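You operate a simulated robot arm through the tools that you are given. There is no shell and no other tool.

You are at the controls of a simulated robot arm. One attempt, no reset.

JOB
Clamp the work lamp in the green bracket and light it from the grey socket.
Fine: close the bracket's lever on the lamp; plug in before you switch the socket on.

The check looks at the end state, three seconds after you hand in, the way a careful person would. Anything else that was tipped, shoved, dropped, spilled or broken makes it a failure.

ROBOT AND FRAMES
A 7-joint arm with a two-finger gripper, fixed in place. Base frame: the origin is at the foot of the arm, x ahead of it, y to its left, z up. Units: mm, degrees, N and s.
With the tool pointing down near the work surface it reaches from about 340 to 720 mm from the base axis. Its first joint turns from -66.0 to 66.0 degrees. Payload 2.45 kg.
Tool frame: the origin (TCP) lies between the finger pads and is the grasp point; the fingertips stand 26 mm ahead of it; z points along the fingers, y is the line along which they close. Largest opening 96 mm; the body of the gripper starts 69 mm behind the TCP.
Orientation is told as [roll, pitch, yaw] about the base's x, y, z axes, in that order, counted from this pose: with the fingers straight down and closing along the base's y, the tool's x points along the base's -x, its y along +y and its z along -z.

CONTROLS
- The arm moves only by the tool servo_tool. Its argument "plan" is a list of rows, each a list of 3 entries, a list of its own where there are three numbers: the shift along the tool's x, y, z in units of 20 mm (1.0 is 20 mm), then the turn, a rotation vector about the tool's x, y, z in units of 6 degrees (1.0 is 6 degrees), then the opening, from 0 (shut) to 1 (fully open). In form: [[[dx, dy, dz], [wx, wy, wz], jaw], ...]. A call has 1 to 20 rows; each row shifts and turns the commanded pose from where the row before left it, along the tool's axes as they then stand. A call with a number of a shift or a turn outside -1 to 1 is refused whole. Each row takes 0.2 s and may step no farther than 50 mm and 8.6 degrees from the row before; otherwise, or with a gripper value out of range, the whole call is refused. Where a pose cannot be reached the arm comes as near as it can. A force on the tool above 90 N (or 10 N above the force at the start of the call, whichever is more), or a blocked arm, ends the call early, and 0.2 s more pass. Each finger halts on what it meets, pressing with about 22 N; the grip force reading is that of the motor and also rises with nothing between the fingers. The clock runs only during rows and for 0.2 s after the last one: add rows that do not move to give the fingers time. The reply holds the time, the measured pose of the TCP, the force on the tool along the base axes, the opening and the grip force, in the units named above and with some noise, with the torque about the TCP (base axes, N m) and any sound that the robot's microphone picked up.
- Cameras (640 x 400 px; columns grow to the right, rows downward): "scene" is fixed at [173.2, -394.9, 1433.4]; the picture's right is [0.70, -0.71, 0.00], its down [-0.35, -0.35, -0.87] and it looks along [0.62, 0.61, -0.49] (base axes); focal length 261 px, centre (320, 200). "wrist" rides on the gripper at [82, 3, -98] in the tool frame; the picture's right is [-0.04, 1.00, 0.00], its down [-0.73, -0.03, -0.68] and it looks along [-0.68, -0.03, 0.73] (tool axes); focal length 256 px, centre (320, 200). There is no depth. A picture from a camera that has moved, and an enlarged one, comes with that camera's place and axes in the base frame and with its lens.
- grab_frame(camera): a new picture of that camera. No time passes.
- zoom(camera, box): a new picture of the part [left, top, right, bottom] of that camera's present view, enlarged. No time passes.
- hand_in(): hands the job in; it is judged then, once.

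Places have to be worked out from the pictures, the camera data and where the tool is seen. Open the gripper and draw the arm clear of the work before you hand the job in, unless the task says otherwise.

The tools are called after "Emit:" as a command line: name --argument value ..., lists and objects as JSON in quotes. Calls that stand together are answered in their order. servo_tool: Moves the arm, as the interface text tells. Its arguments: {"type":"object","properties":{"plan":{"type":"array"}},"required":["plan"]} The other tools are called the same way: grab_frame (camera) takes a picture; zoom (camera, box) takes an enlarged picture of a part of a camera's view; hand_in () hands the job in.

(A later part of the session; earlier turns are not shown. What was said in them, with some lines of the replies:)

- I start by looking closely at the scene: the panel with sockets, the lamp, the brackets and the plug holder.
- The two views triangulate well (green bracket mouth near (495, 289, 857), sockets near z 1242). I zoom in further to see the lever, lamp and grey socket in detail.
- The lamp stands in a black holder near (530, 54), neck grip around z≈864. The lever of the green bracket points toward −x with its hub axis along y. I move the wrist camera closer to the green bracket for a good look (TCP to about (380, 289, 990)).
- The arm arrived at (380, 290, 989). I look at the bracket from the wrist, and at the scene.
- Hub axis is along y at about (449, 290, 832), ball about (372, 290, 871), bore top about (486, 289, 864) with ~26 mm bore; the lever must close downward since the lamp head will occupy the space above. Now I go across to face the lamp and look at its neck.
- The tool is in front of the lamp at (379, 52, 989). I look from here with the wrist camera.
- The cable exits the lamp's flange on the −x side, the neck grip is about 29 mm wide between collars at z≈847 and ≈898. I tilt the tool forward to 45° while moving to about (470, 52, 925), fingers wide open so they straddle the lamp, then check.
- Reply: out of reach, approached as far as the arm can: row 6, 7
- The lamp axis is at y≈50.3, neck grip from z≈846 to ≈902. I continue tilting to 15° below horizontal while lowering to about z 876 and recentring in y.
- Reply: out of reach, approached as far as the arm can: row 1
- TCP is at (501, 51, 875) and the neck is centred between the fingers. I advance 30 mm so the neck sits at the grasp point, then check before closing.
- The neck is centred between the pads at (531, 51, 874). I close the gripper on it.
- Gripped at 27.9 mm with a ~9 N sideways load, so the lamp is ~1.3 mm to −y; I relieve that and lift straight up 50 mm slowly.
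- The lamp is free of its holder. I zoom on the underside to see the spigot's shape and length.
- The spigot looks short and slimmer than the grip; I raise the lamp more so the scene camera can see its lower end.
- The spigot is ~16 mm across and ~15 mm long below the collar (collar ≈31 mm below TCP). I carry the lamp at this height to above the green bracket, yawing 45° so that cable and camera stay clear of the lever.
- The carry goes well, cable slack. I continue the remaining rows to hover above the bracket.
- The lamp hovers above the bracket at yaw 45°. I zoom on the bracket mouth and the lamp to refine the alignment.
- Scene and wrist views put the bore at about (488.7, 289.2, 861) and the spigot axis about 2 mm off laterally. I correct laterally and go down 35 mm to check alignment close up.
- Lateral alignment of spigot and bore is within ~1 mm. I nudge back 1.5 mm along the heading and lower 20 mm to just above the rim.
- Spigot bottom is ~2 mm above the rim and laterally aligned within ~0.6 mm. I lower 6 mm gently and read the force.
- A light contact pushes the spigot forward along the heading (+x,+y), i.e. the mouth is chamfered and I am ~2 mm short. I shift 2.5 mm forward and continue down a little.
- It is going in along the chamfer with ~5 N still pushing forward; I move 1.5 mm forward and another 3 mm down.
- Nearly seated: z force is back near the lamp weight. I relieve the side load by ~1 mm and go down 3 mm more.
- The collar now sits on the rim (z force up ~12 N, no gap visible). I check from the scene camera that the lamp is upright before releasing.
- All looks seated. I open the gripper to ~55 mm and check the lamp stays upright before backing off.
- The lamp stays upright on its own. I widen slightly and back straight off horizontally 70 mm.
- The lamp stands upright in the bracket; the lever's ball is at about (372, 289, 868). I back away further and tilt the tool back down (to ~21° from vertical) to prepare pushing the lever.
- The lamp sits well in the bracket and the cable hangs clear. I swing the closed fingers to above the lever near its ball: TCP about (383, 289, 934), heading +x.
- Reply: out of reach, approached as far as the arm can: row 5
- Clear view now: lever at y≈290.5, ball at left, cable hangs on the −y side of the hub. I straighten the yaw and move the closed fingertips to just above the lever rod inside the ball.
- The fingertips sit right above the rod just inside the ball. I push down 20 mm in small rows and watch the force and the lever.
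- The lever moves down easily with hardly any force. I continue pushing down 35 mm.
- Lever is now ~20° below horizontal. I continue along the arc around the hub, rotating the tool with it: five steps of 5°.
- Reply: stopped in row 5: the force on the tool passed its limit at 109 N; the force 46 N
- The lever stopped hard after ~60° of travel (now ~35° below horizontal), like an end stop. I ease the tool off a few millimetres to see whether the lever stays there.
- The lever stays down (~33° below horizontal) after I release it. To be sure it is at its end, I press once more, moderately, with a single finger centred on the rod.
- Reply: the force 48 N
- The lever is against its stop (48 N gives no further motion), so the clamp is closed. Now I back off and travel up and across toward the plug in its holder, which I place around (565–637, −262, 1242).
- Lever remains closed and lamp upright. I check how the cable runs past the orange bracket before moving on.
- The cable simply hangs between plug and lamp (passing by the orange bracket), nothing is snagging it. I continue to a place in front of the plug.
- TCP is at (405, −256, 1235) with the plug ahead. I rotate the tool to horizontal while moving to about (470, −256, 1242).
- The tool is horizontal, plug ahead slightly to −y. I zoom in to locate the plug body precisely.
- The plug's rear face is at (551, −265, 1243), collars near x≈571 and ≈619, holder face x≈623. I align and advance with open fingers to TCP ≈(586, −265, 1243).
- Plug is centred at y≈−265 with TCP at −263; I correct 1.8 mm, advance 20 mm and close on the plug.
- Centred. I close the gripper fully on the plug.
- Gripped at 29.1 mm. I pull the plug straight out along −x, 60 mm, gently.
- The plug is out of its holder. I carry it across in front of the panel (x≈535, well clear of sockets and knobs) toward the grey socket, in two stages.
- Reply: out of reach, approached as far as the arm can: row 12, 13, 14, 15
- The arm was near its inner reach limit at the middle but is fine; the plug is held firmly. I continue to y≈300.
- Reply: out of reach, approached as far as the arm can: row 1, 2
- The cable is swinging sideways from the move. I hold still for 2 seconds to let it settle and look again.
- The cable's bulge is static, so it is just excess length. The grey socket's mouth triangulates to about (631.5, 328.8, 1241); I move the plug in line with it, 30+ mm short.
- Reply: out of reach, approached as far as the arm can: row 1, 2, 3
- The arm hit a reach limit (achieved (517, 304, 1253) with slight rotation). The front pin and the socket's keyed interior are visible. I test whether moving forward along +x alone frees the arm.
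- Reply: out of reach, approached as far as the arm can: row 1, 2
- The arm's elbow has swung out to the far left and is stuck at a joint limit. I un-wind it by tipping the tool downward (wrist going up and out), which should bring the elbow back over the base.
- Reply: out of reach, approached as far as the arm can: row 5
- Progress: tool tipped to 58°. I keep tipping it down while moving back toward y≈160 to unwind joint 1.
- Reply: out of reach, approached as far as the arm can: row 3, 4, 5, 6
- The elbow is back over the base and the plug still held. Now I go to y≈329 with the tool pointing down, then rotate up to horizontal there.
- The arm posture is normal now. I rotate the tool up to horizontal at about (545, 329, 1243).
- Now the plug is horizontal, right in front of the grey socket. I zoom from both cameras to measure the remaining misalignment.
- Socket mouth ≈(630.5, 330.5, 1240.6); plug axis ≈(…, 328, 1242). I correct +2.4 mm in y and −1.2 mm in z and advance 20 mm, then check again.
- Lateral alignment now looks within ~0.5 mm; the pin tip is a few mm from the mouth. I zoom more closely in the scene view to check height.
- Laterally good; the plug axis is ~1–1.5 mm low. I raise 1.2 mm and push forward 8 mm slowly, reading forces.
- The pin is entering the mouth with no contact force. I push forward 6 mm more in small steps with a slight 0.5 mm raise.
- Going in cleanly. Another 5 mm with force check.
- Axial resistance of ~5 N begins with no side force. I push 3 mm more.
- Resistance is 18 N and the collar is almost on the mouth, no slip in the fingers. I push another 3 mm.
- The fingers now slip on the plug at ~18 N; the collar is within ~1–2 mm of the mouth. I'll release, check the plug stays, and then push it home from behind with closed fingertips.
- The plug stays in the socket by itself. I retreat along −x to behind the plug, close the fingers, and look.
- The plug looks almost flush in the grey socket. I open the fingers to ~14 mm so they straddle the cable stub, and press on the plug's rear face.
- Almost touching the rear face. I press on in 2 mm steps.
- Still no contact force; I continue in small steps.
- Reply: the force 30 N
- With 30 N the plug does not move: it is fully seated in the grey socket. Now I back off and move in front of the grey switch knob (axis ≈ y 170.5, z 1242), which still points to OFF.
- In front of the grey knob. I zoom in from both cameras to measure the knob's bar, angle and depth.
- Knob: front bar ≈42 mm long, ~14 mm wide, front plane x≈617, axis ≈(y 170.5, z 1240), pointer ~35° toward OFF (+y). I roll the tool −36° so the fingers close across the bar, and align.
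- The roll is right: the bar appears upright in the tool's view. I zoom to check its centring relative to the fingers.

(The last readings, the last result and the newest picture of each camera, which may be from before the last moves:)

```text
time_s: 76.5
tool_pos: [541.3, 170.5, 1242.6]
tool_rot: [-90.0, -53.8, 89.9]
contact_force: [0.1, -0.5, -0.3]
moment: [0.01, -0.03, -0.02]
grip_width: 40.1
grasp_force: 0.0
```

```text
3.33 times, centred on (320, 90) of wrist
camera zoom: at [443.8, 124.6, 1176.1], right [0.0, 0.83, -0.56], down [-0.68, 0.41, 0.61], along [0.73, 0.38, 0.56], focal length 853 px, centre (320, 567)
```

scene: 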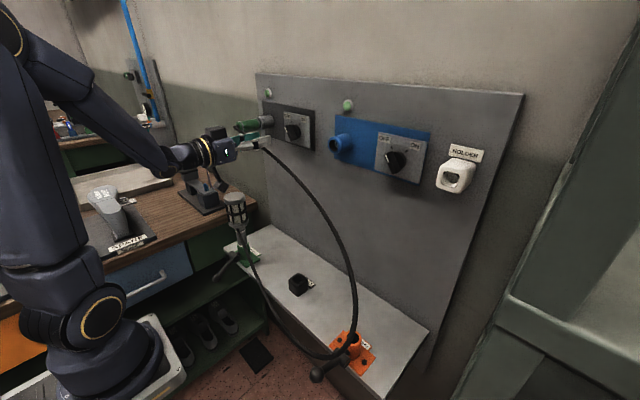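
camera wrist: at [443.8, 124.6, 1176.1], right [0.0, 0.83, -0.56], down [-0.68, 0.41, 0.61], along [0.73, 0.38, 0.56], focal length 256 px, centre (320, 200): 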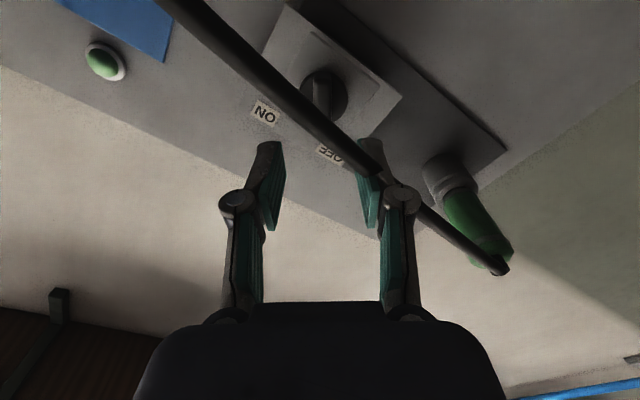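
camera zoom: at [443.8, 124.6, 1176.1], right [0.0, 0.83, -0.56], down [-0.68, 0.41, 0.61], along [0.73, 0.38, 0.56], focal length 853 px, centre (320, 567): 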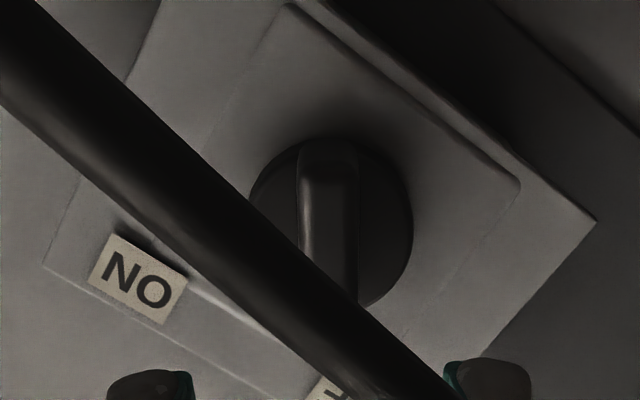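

The bar is vertical in the tool view, 12 mm wide; the knob axis works out to tool offset (+3.5, +2.2) mm, i.e. (170.2, 1239.1). I shift and advance to just short of the bar.

Emit:
servo_tool --plan '[[[0.175, 0.11, 0.6], [0, 0, 0], 0.42], [[0, 0, 0.6], [0, 0, 0], 0.42], [[0, 0, 0.6], [0, 0, 0], 0.42], [[0, 0, 0.55], [0, 0, 0], 0.42]]'

Emit:
grab_frame --camera "wrist"

Emit:
zoom --camera "scene" --box '[260, 95, 330, 165]'

```text
time_s: 77.5
tool_pos: [587.5, 170.1, 1239.3]
tool_rot: [-90.0, -53.8, 89.9]
contact_force: [0.0, -0.7, 1.1]
moment: [-0.01, 0.02, -0.03]
grip_width: 40.4
grasp_force: 0.0
```

```text
taken
camera wrist: at [490.5, 124.6, 1172.3], right [0.0, 0.83, -0.56], down [-0.68, 0.41, 0.61], along [0.73, 0.38, 0.56], focal length 256 px, centre (320, 200)
```

wrist: 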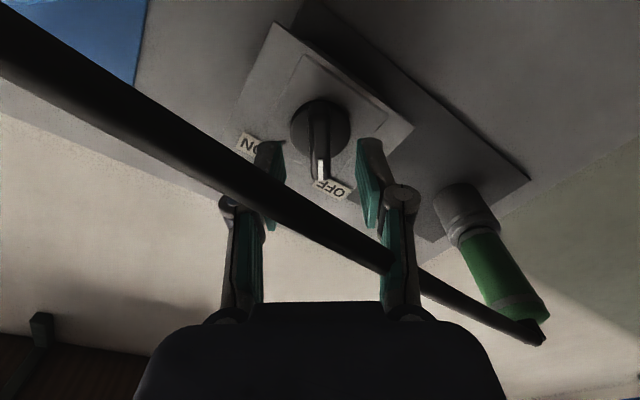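

```text
5.71 times, centred on (295, 130) of scene
camera zoom: at [173.2, -394.9, 1433.4], right [0.7, -0.71, 0.0], down [-0.35, -0.35, -0.87], along [0.62, 0.61, -0.49], focal length 1490 px, centre (463, 600)
```

zoom: 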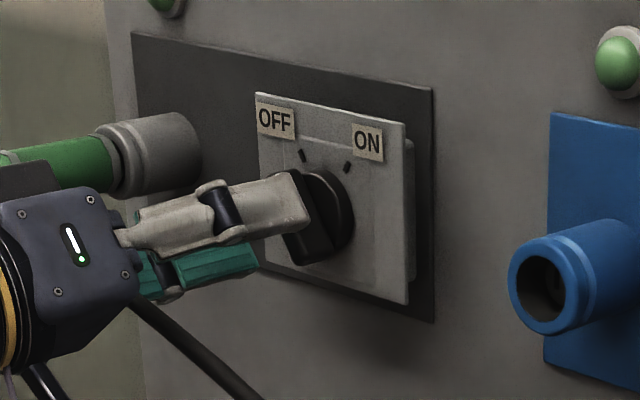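

The bar is well centred between the fingers. I advance 12 mm and close on it.

Emit:
servo_tool --plan '[[[0, 0, 0.3], [0, 0, 0], 0.42], [[0, 0, 0.3], [0, 0, 0], 0.42]]'

Emit:
zoom --camera "wrist" --box '[240, 80, 400, 220]'

Emit:
zoom --camera "scene" --box '[275, 105, 320, 150]'

```text
time_s: 78.1
tool_pos: [600.4, 169.7, 1239.4]
tool_rot: [-90.0, -53.9, 89.7]
contact_force: [0.7, 0.5, -0.5]
moment: [0.0, -0.03, 0.0]
grip_width: 40.0
grasp_force: 0.1
```

```text
2.86 times, centred on (320, 150) of wrist
camera zoom: at [502.5, 124.5, 1172.2], right [0.0, 0.83, -0.56], down [-0.68, 0.41, 0.61], along [0.74, 0.38, 0.56], focal length 731 px, centre (320, 343)
```

zoom: 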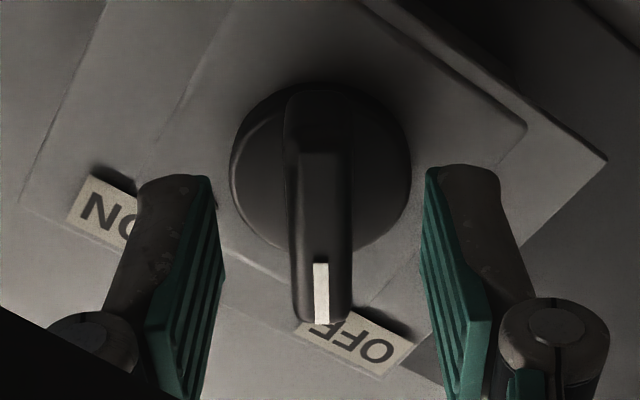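

```text
8.89 times, centred on (298, 128) of scene
camera zoom: at [173.2, -394.9, 1433.4], right [0.7, -0.71, 0.0], down [-0.35, -0.35, -0.87], along [0.62, 0.61, -0.49], focal length 2318 px, centre (520, 844)
```

zoom: 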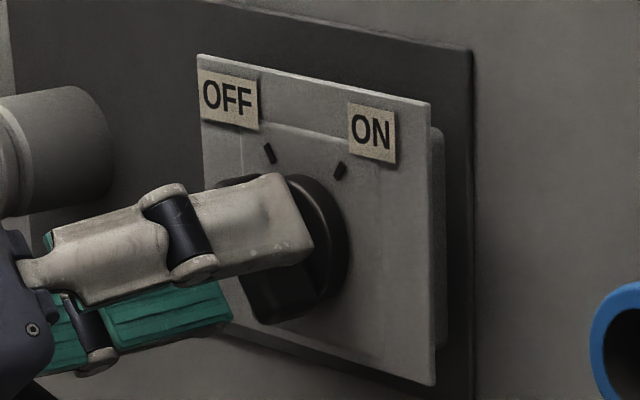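

Bar and fingers are centred. I advance 2 mm more and close on the bar.

Emit:
servo_tool --plan '[[[0, 0, 0.1], [0, 0, 0], 0.3], [[0, 0, 0], [0, 0, 0], 0.1], [[0, 0, 0], [0, 0, 0], 0], [[0, 0, 0], [0, 0, 0], 0]]'

Emit:
zoom --camera "wrist" --box '[240, 80, 400, 220]'

```text
time_s: 79.1
tool_pos: [601.4, 170.2, 1239.7]
tool_rot: [-90.0, -54.0, 89.9]
contact_force: [1.0, -0.1, 1.6]
moment: [0.68, 0.07, -0.08]
grip_width: 12.9
grasp_force: 39.7
```

```text
2.86 times, centred on (320, 150) of wrist
camera zoom: at [504.5, 124.8, 1172.3], right [0.0, 0.83, -0.55], down [-0.68, 0.41, 0.61], along [0.73, 0.38, 0.56], focal length 731 px, centre (320, 343)
```

zoom: 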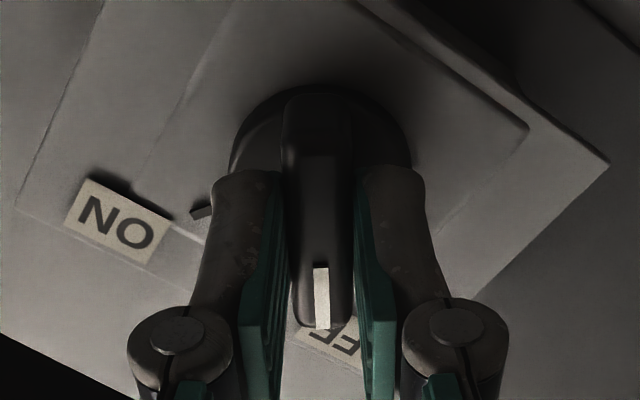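

The bar is gripped (12.9 mm). I turn it toward ON: tool roll + in 6° steps, first 36°.

Emit:
servo_tool --plan '[[[0, 0, 0], [0, 0, 1], 0], [[0, 0, 0], [0, 0, 1], 0], [[0, 0, 0], [0, 0, 1], 0], [[0, 0, 0], [0, 0, 1], 0], [[0, 0, 0], [0, 0, 1], 0], [[0, 0, 0], [0, 0, 1], 0]]'

Emit:
zoom --camera "wrist" --box '[240, 80, 400, 220]'

Emit:
zoom --camera "scene" --box '[255, 85, 325, 155]'

```text
time_s: 80.5
tool_pos: [602.1, 168.9, 1239.4]
tool_rot: [55.6, -90.0, -55.7]
contact_force: [7.2, 3.4, -0.2]
moment: [-0.02, -0.17, 0.1]
grip_width: 12.8
grasp_force: 40.2
```

```text
2.86 times, centred on (320, 150) of wrist
camera zoom: at [504.5, 173.6, 1158.5], right [0.0, 1.0, 0.04], down [-0.68, -0.03, 0.73], along [0.73, -0.03, 0.68], focal length 731 px, centre (320, 343)
```

zoom: 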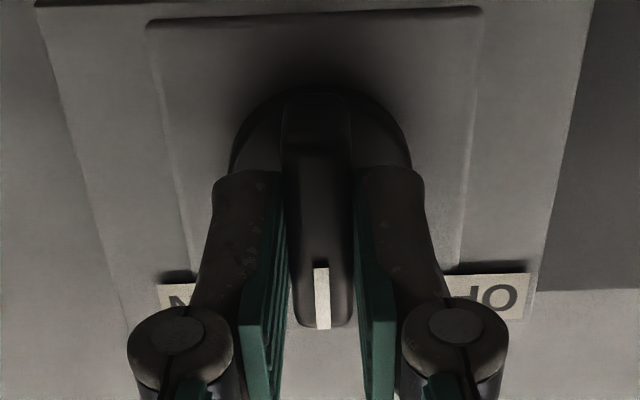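

```text
5.71 times, centred on (290, 120) of scene
camera zoom: at [173.4, -394.8, 1433.4], right [0.7, -0.71, 0.0], down [-0.35, -0.35, -0.87], along [0.62, 0.61, -0.49], focal length 1490 px, centre (491, 657)
```

zoom: 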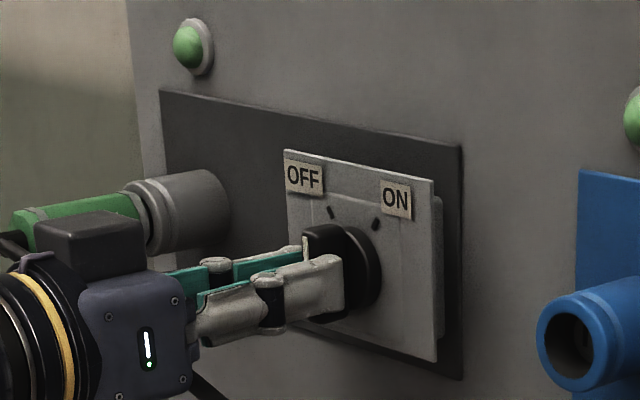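

The knob is turning with the tool (pointer now straight up), forces small. I turn another 36°.

Emit:
servo_tool --plan '[[[0, 0, 0], [0, 0, 1], 0], [[0, 0, 0], [0, 0, 1], 0], [[0, 0, 0], [0, 0, 1], 0], [[0, 0, 0], [0, 0, 1], 0], [[0, 0, 0], [0, 0, 1], 0], [[0, 0, 0], [0, 0, 1], 0]]'

Emit:
zoom --camera "wrist" --box '[240, 80, 400, 220]'

Emit:
grab_frame --camera "scene"

Emit:
zoom --camera "scene" --box '[255, 85, 325, 155]'

```text
time_s: 81.9
tool_pos: [602.4, 170.2, 1239.9]
tool_rot: [90.0, -54.1, -89.9]
contact_force: [4.8, 6.7, -0.8]
moment: [-0.74, -0.17, 0.04]
grip_width: 12.9
grasp_force: 39.6
```

```text
2.86 times, centred on (320, 150) of wrist
camera zoom: at [504.5, 221.0, 1176.1], right [0.0, 0.79, 0.62], down [-0.68, -0.45, 0.58], along [0.73, -0.42, 0.53], focal length 731 px, centre (320, 343)
```

zoom: 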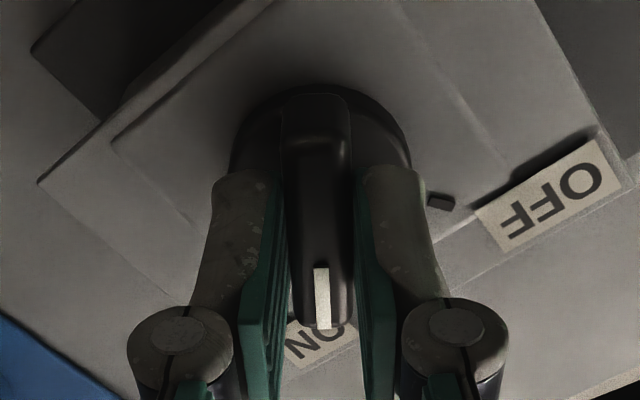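

```text
taken
```

scene: 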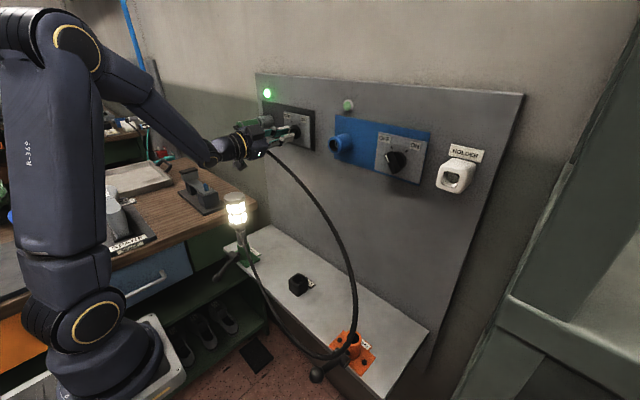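

```text
5.71 times, centred on (290, 120) of scene
camera zoom: at [173.4, -394.6, 1433.5], right [0.7, -0.71, 0.0], down [-0.35, -0.35, -0.87], along [0.62, 0.61, -0.49], focal length 1490 px, centre (491, 657)
```

zoom: 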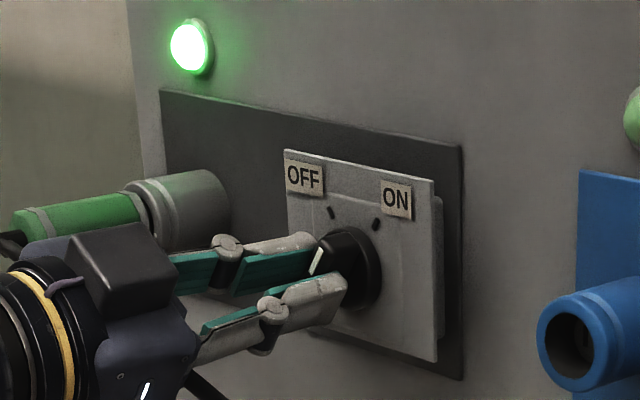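

The lamp is lit and the green pilot light is on; the pointer is at ON against its stop. I open the gripper and back straight off.

Emit:
servo_tool --plan '[[[0, 0, 0], [0, 0, 0], 0.25], [[0, 0, 0], [0, 0, 0], 0.42], [[0, 0, 0], [0, 0, 0], 0.42], [[0, 0, -0.5], [0, 0, 0], 0.42], [[0, 0, -0.8], [0, 0, 0], 0.42], [[0, 0, -0.9], [0, 0, 0], 0.42]]'

Emit:
grab_frame --camera "scene"

Emit:
zoom --camera "scene" --box '[255, 85, 325, 155]'

Emit:
grab_frame --camera "wrist"

```text
time_s: 83.3
tool_pos: [558.2, 170.1, 1239.1]
tool_rot: [90.0, -54.1, -90.0]
contact_force: [-1.1, 0.2, -0.9]
moment: [-0.01, -0.01, -0.01]
grip_width: 40.5
grasp_force: 0.1
```

```text
taken
```

scene: 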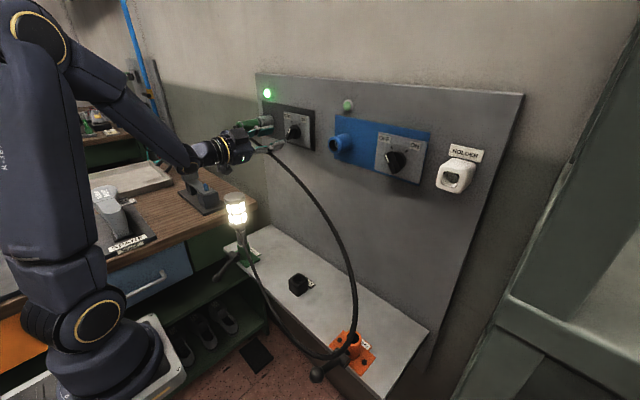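

```text
5.71 times, centred on (290, 120) of scene
camera zoom: at [173.2, -394.9, 1433.4], right [0.7, -0.71, 0.0], down [-0.35, -0.35, -0.87], along [0.62, 0.61, -0.49], focal length 1490 px, centre (491, 657)
```

zoom: 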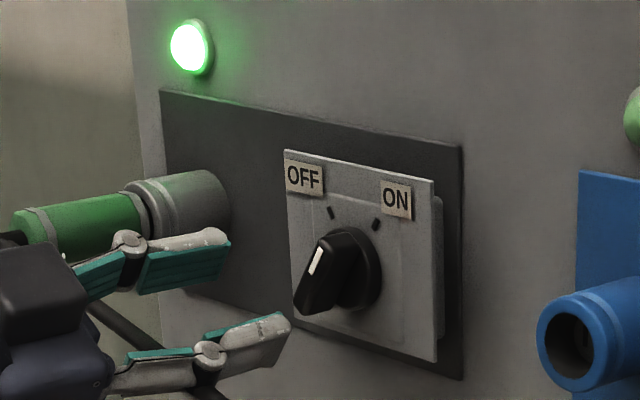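

```text
taken
camera wrist: at [460.8, 220.4, 1175.8], right [0.0, 0.79, 0.62], down [-0.68, -0.45, 0.58], along [0.73, -0.42, 0.53], focal length 256 px, centre (320, 200)
```

wrist: 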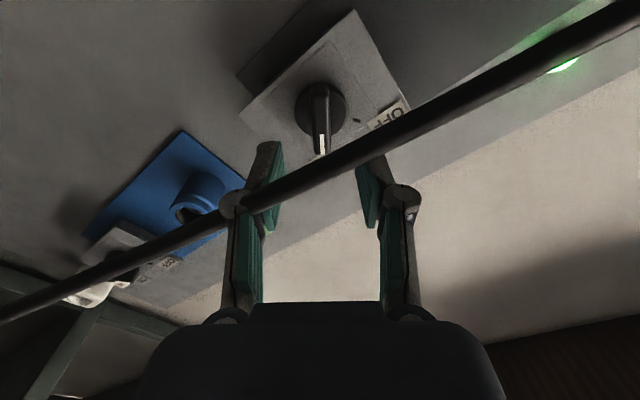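

Switch ON, pilot and lamp lit, plug in place. I now draw the arm clear: roll back while retreating, then tilt up and away.

Emit:
servo_tool --plan '[[[0, 0, -0.3], [0, 0, -1], 0.42], [[0, 0, -0.3], [0, 0, -1], 0.42], [[0, 0, -0.3], [0, 0, -1], 0.42], [[0, 0, -0.3], [0, 0, -1], 0.42], [[0, 0, -0.3], [0, 0, -1], 0.42], [[0, 0, -0.3], [0, 0, -1], 0.42], [[-0.3, 0, 0], [0, 1, 0], 0.42], [[-0.3, 0, -0.1], [0, 1, 0], 0.42], [[-0.3, 0, -0.2], [0, 1, 0], 0.42], [[-0.3, 0, -0.3], [0, 1, 0], 0.42], [[-0.2, 0, -0.4], [0, 1, 0], 0.42], [[-0.2, 0, -0.5], [0, 1, 0], 0.42], [[-0.2, 0, -0.6], [0, 1, 0], 0.42], [[-0.1, 0, -0.6], [0, 1, 0], 0.42]]'

Emit:
grab_frame --camera "scene"

Emit:
grab_frame --camera "wrist"

```text
time_s: 86.3
tool_pos: [486.6, 168.3, 1299.8]
tool_rot: [-0.1, -41.9, 0.1]
contact_force: [0.5, -0.5, 0.4]
moment: [-0.02, -0.05, 0.02]
grip_width: 40.5
grasp_force: 0.1
```

```text
taken
```

scene: 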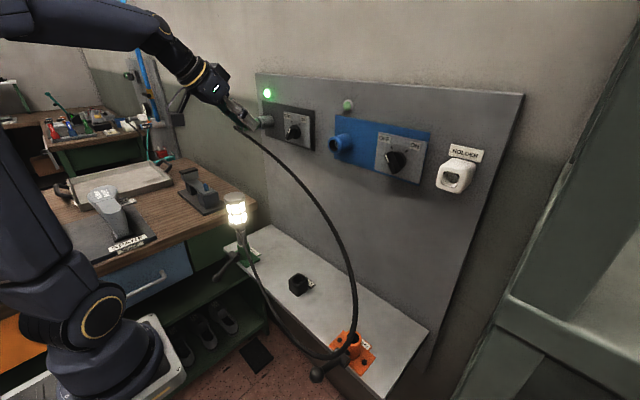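

```text
taken
camera wrist: at [361.1, 172.9, 1319.5], right [0.03, 1.0, 0.03], down [0.09, -0.03, 1.0], along [1.0, -0.03, -0.09], focal length 256 px, centre (320, 200)
```

wrist: 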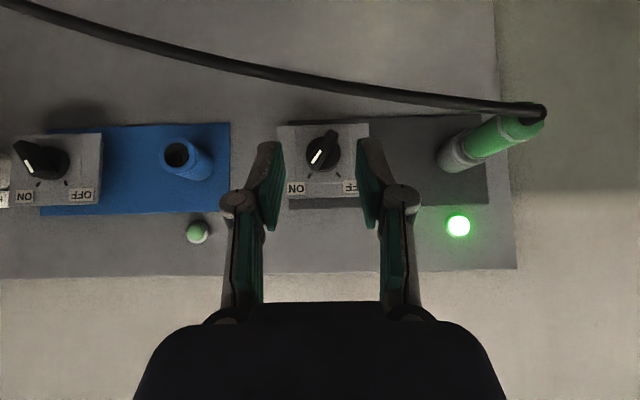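

Everything looks right. I take the arm back to near its starting place, well clear of the work.

Emit:
servo_tool --plan '[[[0.505, 0, -0.859], [0, 0.875, 0], 0.42], [[0.582, 0, -0.808], [0, 0.875, 0], 0.42], [[0.653, 0, -0.752], [0, 0.875, 0], 0.6], [[0.719, 0, -0.689], [0, 0.875, 0], 0.8], [[0.78, 0, -0.62], [0, 0.875, 0], 1], [[0.833, 0, -0.546], [0, 0.875, 0], 1], [[0.879, 0, -0.468], [0, 0.875, 0], 1], [[0.919, 0, -0.386], [0, 0.875, 0], 1]]'

Emit:
grab_frame --camera "scene"

Emit:
zoom --camera "scene" --box '[190, 170, 300, 290]'

Emit:
zoom --camera "scene" --box '[225, 75, 325, 160]'

Emit:
grab_frame --camera "wrist"

```text
time_s: 88.1
tool_pos: [390.1, 163.0, 1326.7]
tool_rot: [-0.3, -18.6, -0.1]
contact_force: [0.7, -0.3, 0.0]
moment: [0.05, -0.01, -0.01]
grip_width: 95.9
grasp_force: 0.0
out of reach, approached as far as the arm can: row 5, 6, 7, 8
```

```text
taken
```

scene: 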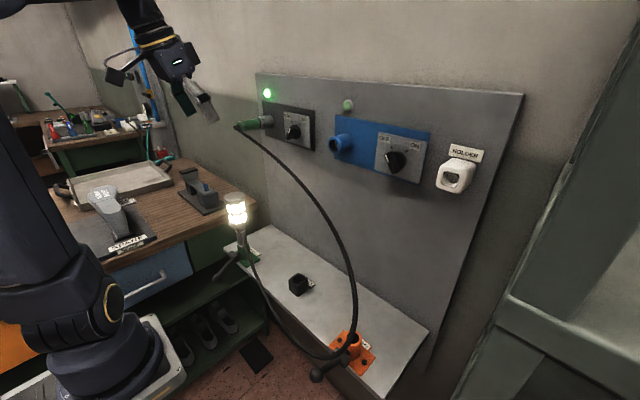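

```text
3.33 times, centred on (245, 230) of scene
camera zoom: at [173.2, -394.9, 1433.4], right [0.7, -0.71, 0.0], down [-0.35, -0.35, -0.87], along [0.62, 0.61, -0.49], focal length 869 px, centre (570, 100)
```

zoom: 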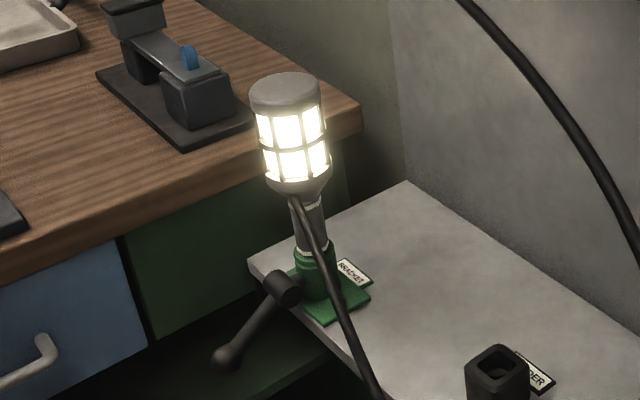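

```text
4.71 times, centred on (275, 118) of scene
camera zoom: at [173.2, -394.9, 1433.4], right [0.7, -0.71, 0.0], down [-0.35, -0.35, -0.87], along [0.62, 0.61, -0.49], focal length 1227 px, centre (532, 588)
```

zoom: 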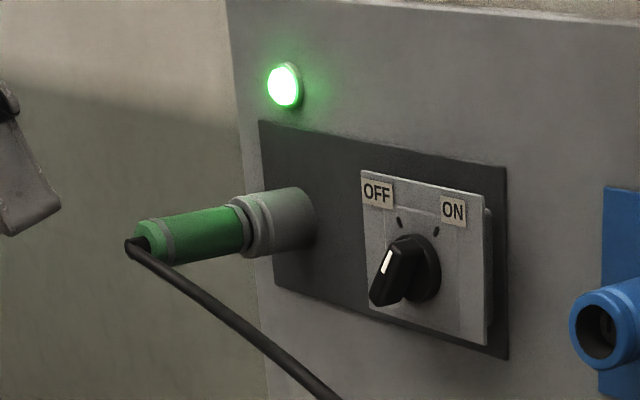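

```text
taken
camera wrist: at [282.2, 167.7, 1394.2], right [0.04, 1.0, 0.01], down [0.48, -0.03, 0.88], along [0.88, -0.03, -0.48], focal length 256 px, centre (320, 200)
```

wrist: 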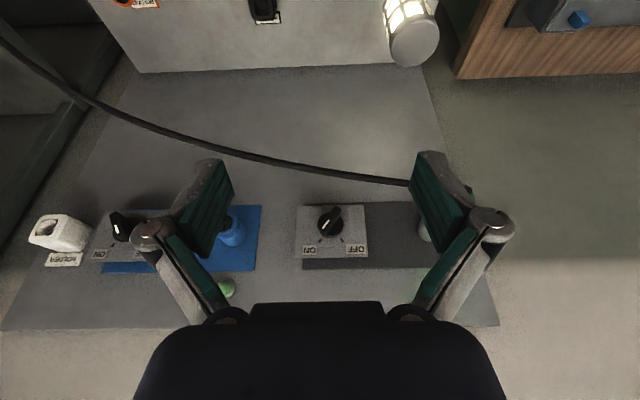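

Final check: lamp upright and lit in the green bracket with its lever closed, plug seated in the grey socket, switch ON with pilot light lit, gripper open and arm clear, nothing else disturbed. I hand in the job.

Emit:
hand_in

```text
The job is handed in.
```

I handed the job in with the work lamp standing upright and lit in the green bracket.

- **Clamp:** The bracket's lever is closed down against its stop. A further push of about 48 N did not move it.
- **Plug:** The plug is in the grey socket as far as it goes. About 30 N on its back end did not move it.
- **Switch:** I plugged in first, then turned the grey socket's switch to ON. Its green pilot light and the lamp both came on.
- **Surroundings:** The last scene pictures show nothing else tipped or moved, though the arm hid part of the left bench. Midway, carrying the plug across, the arm folded up against a joint limit. I had to back it out and re-approach, and the force readings showed no contact while it was stuck there.
- **Arm:** The gripper is open and the arm is drawn back, clear of the work.
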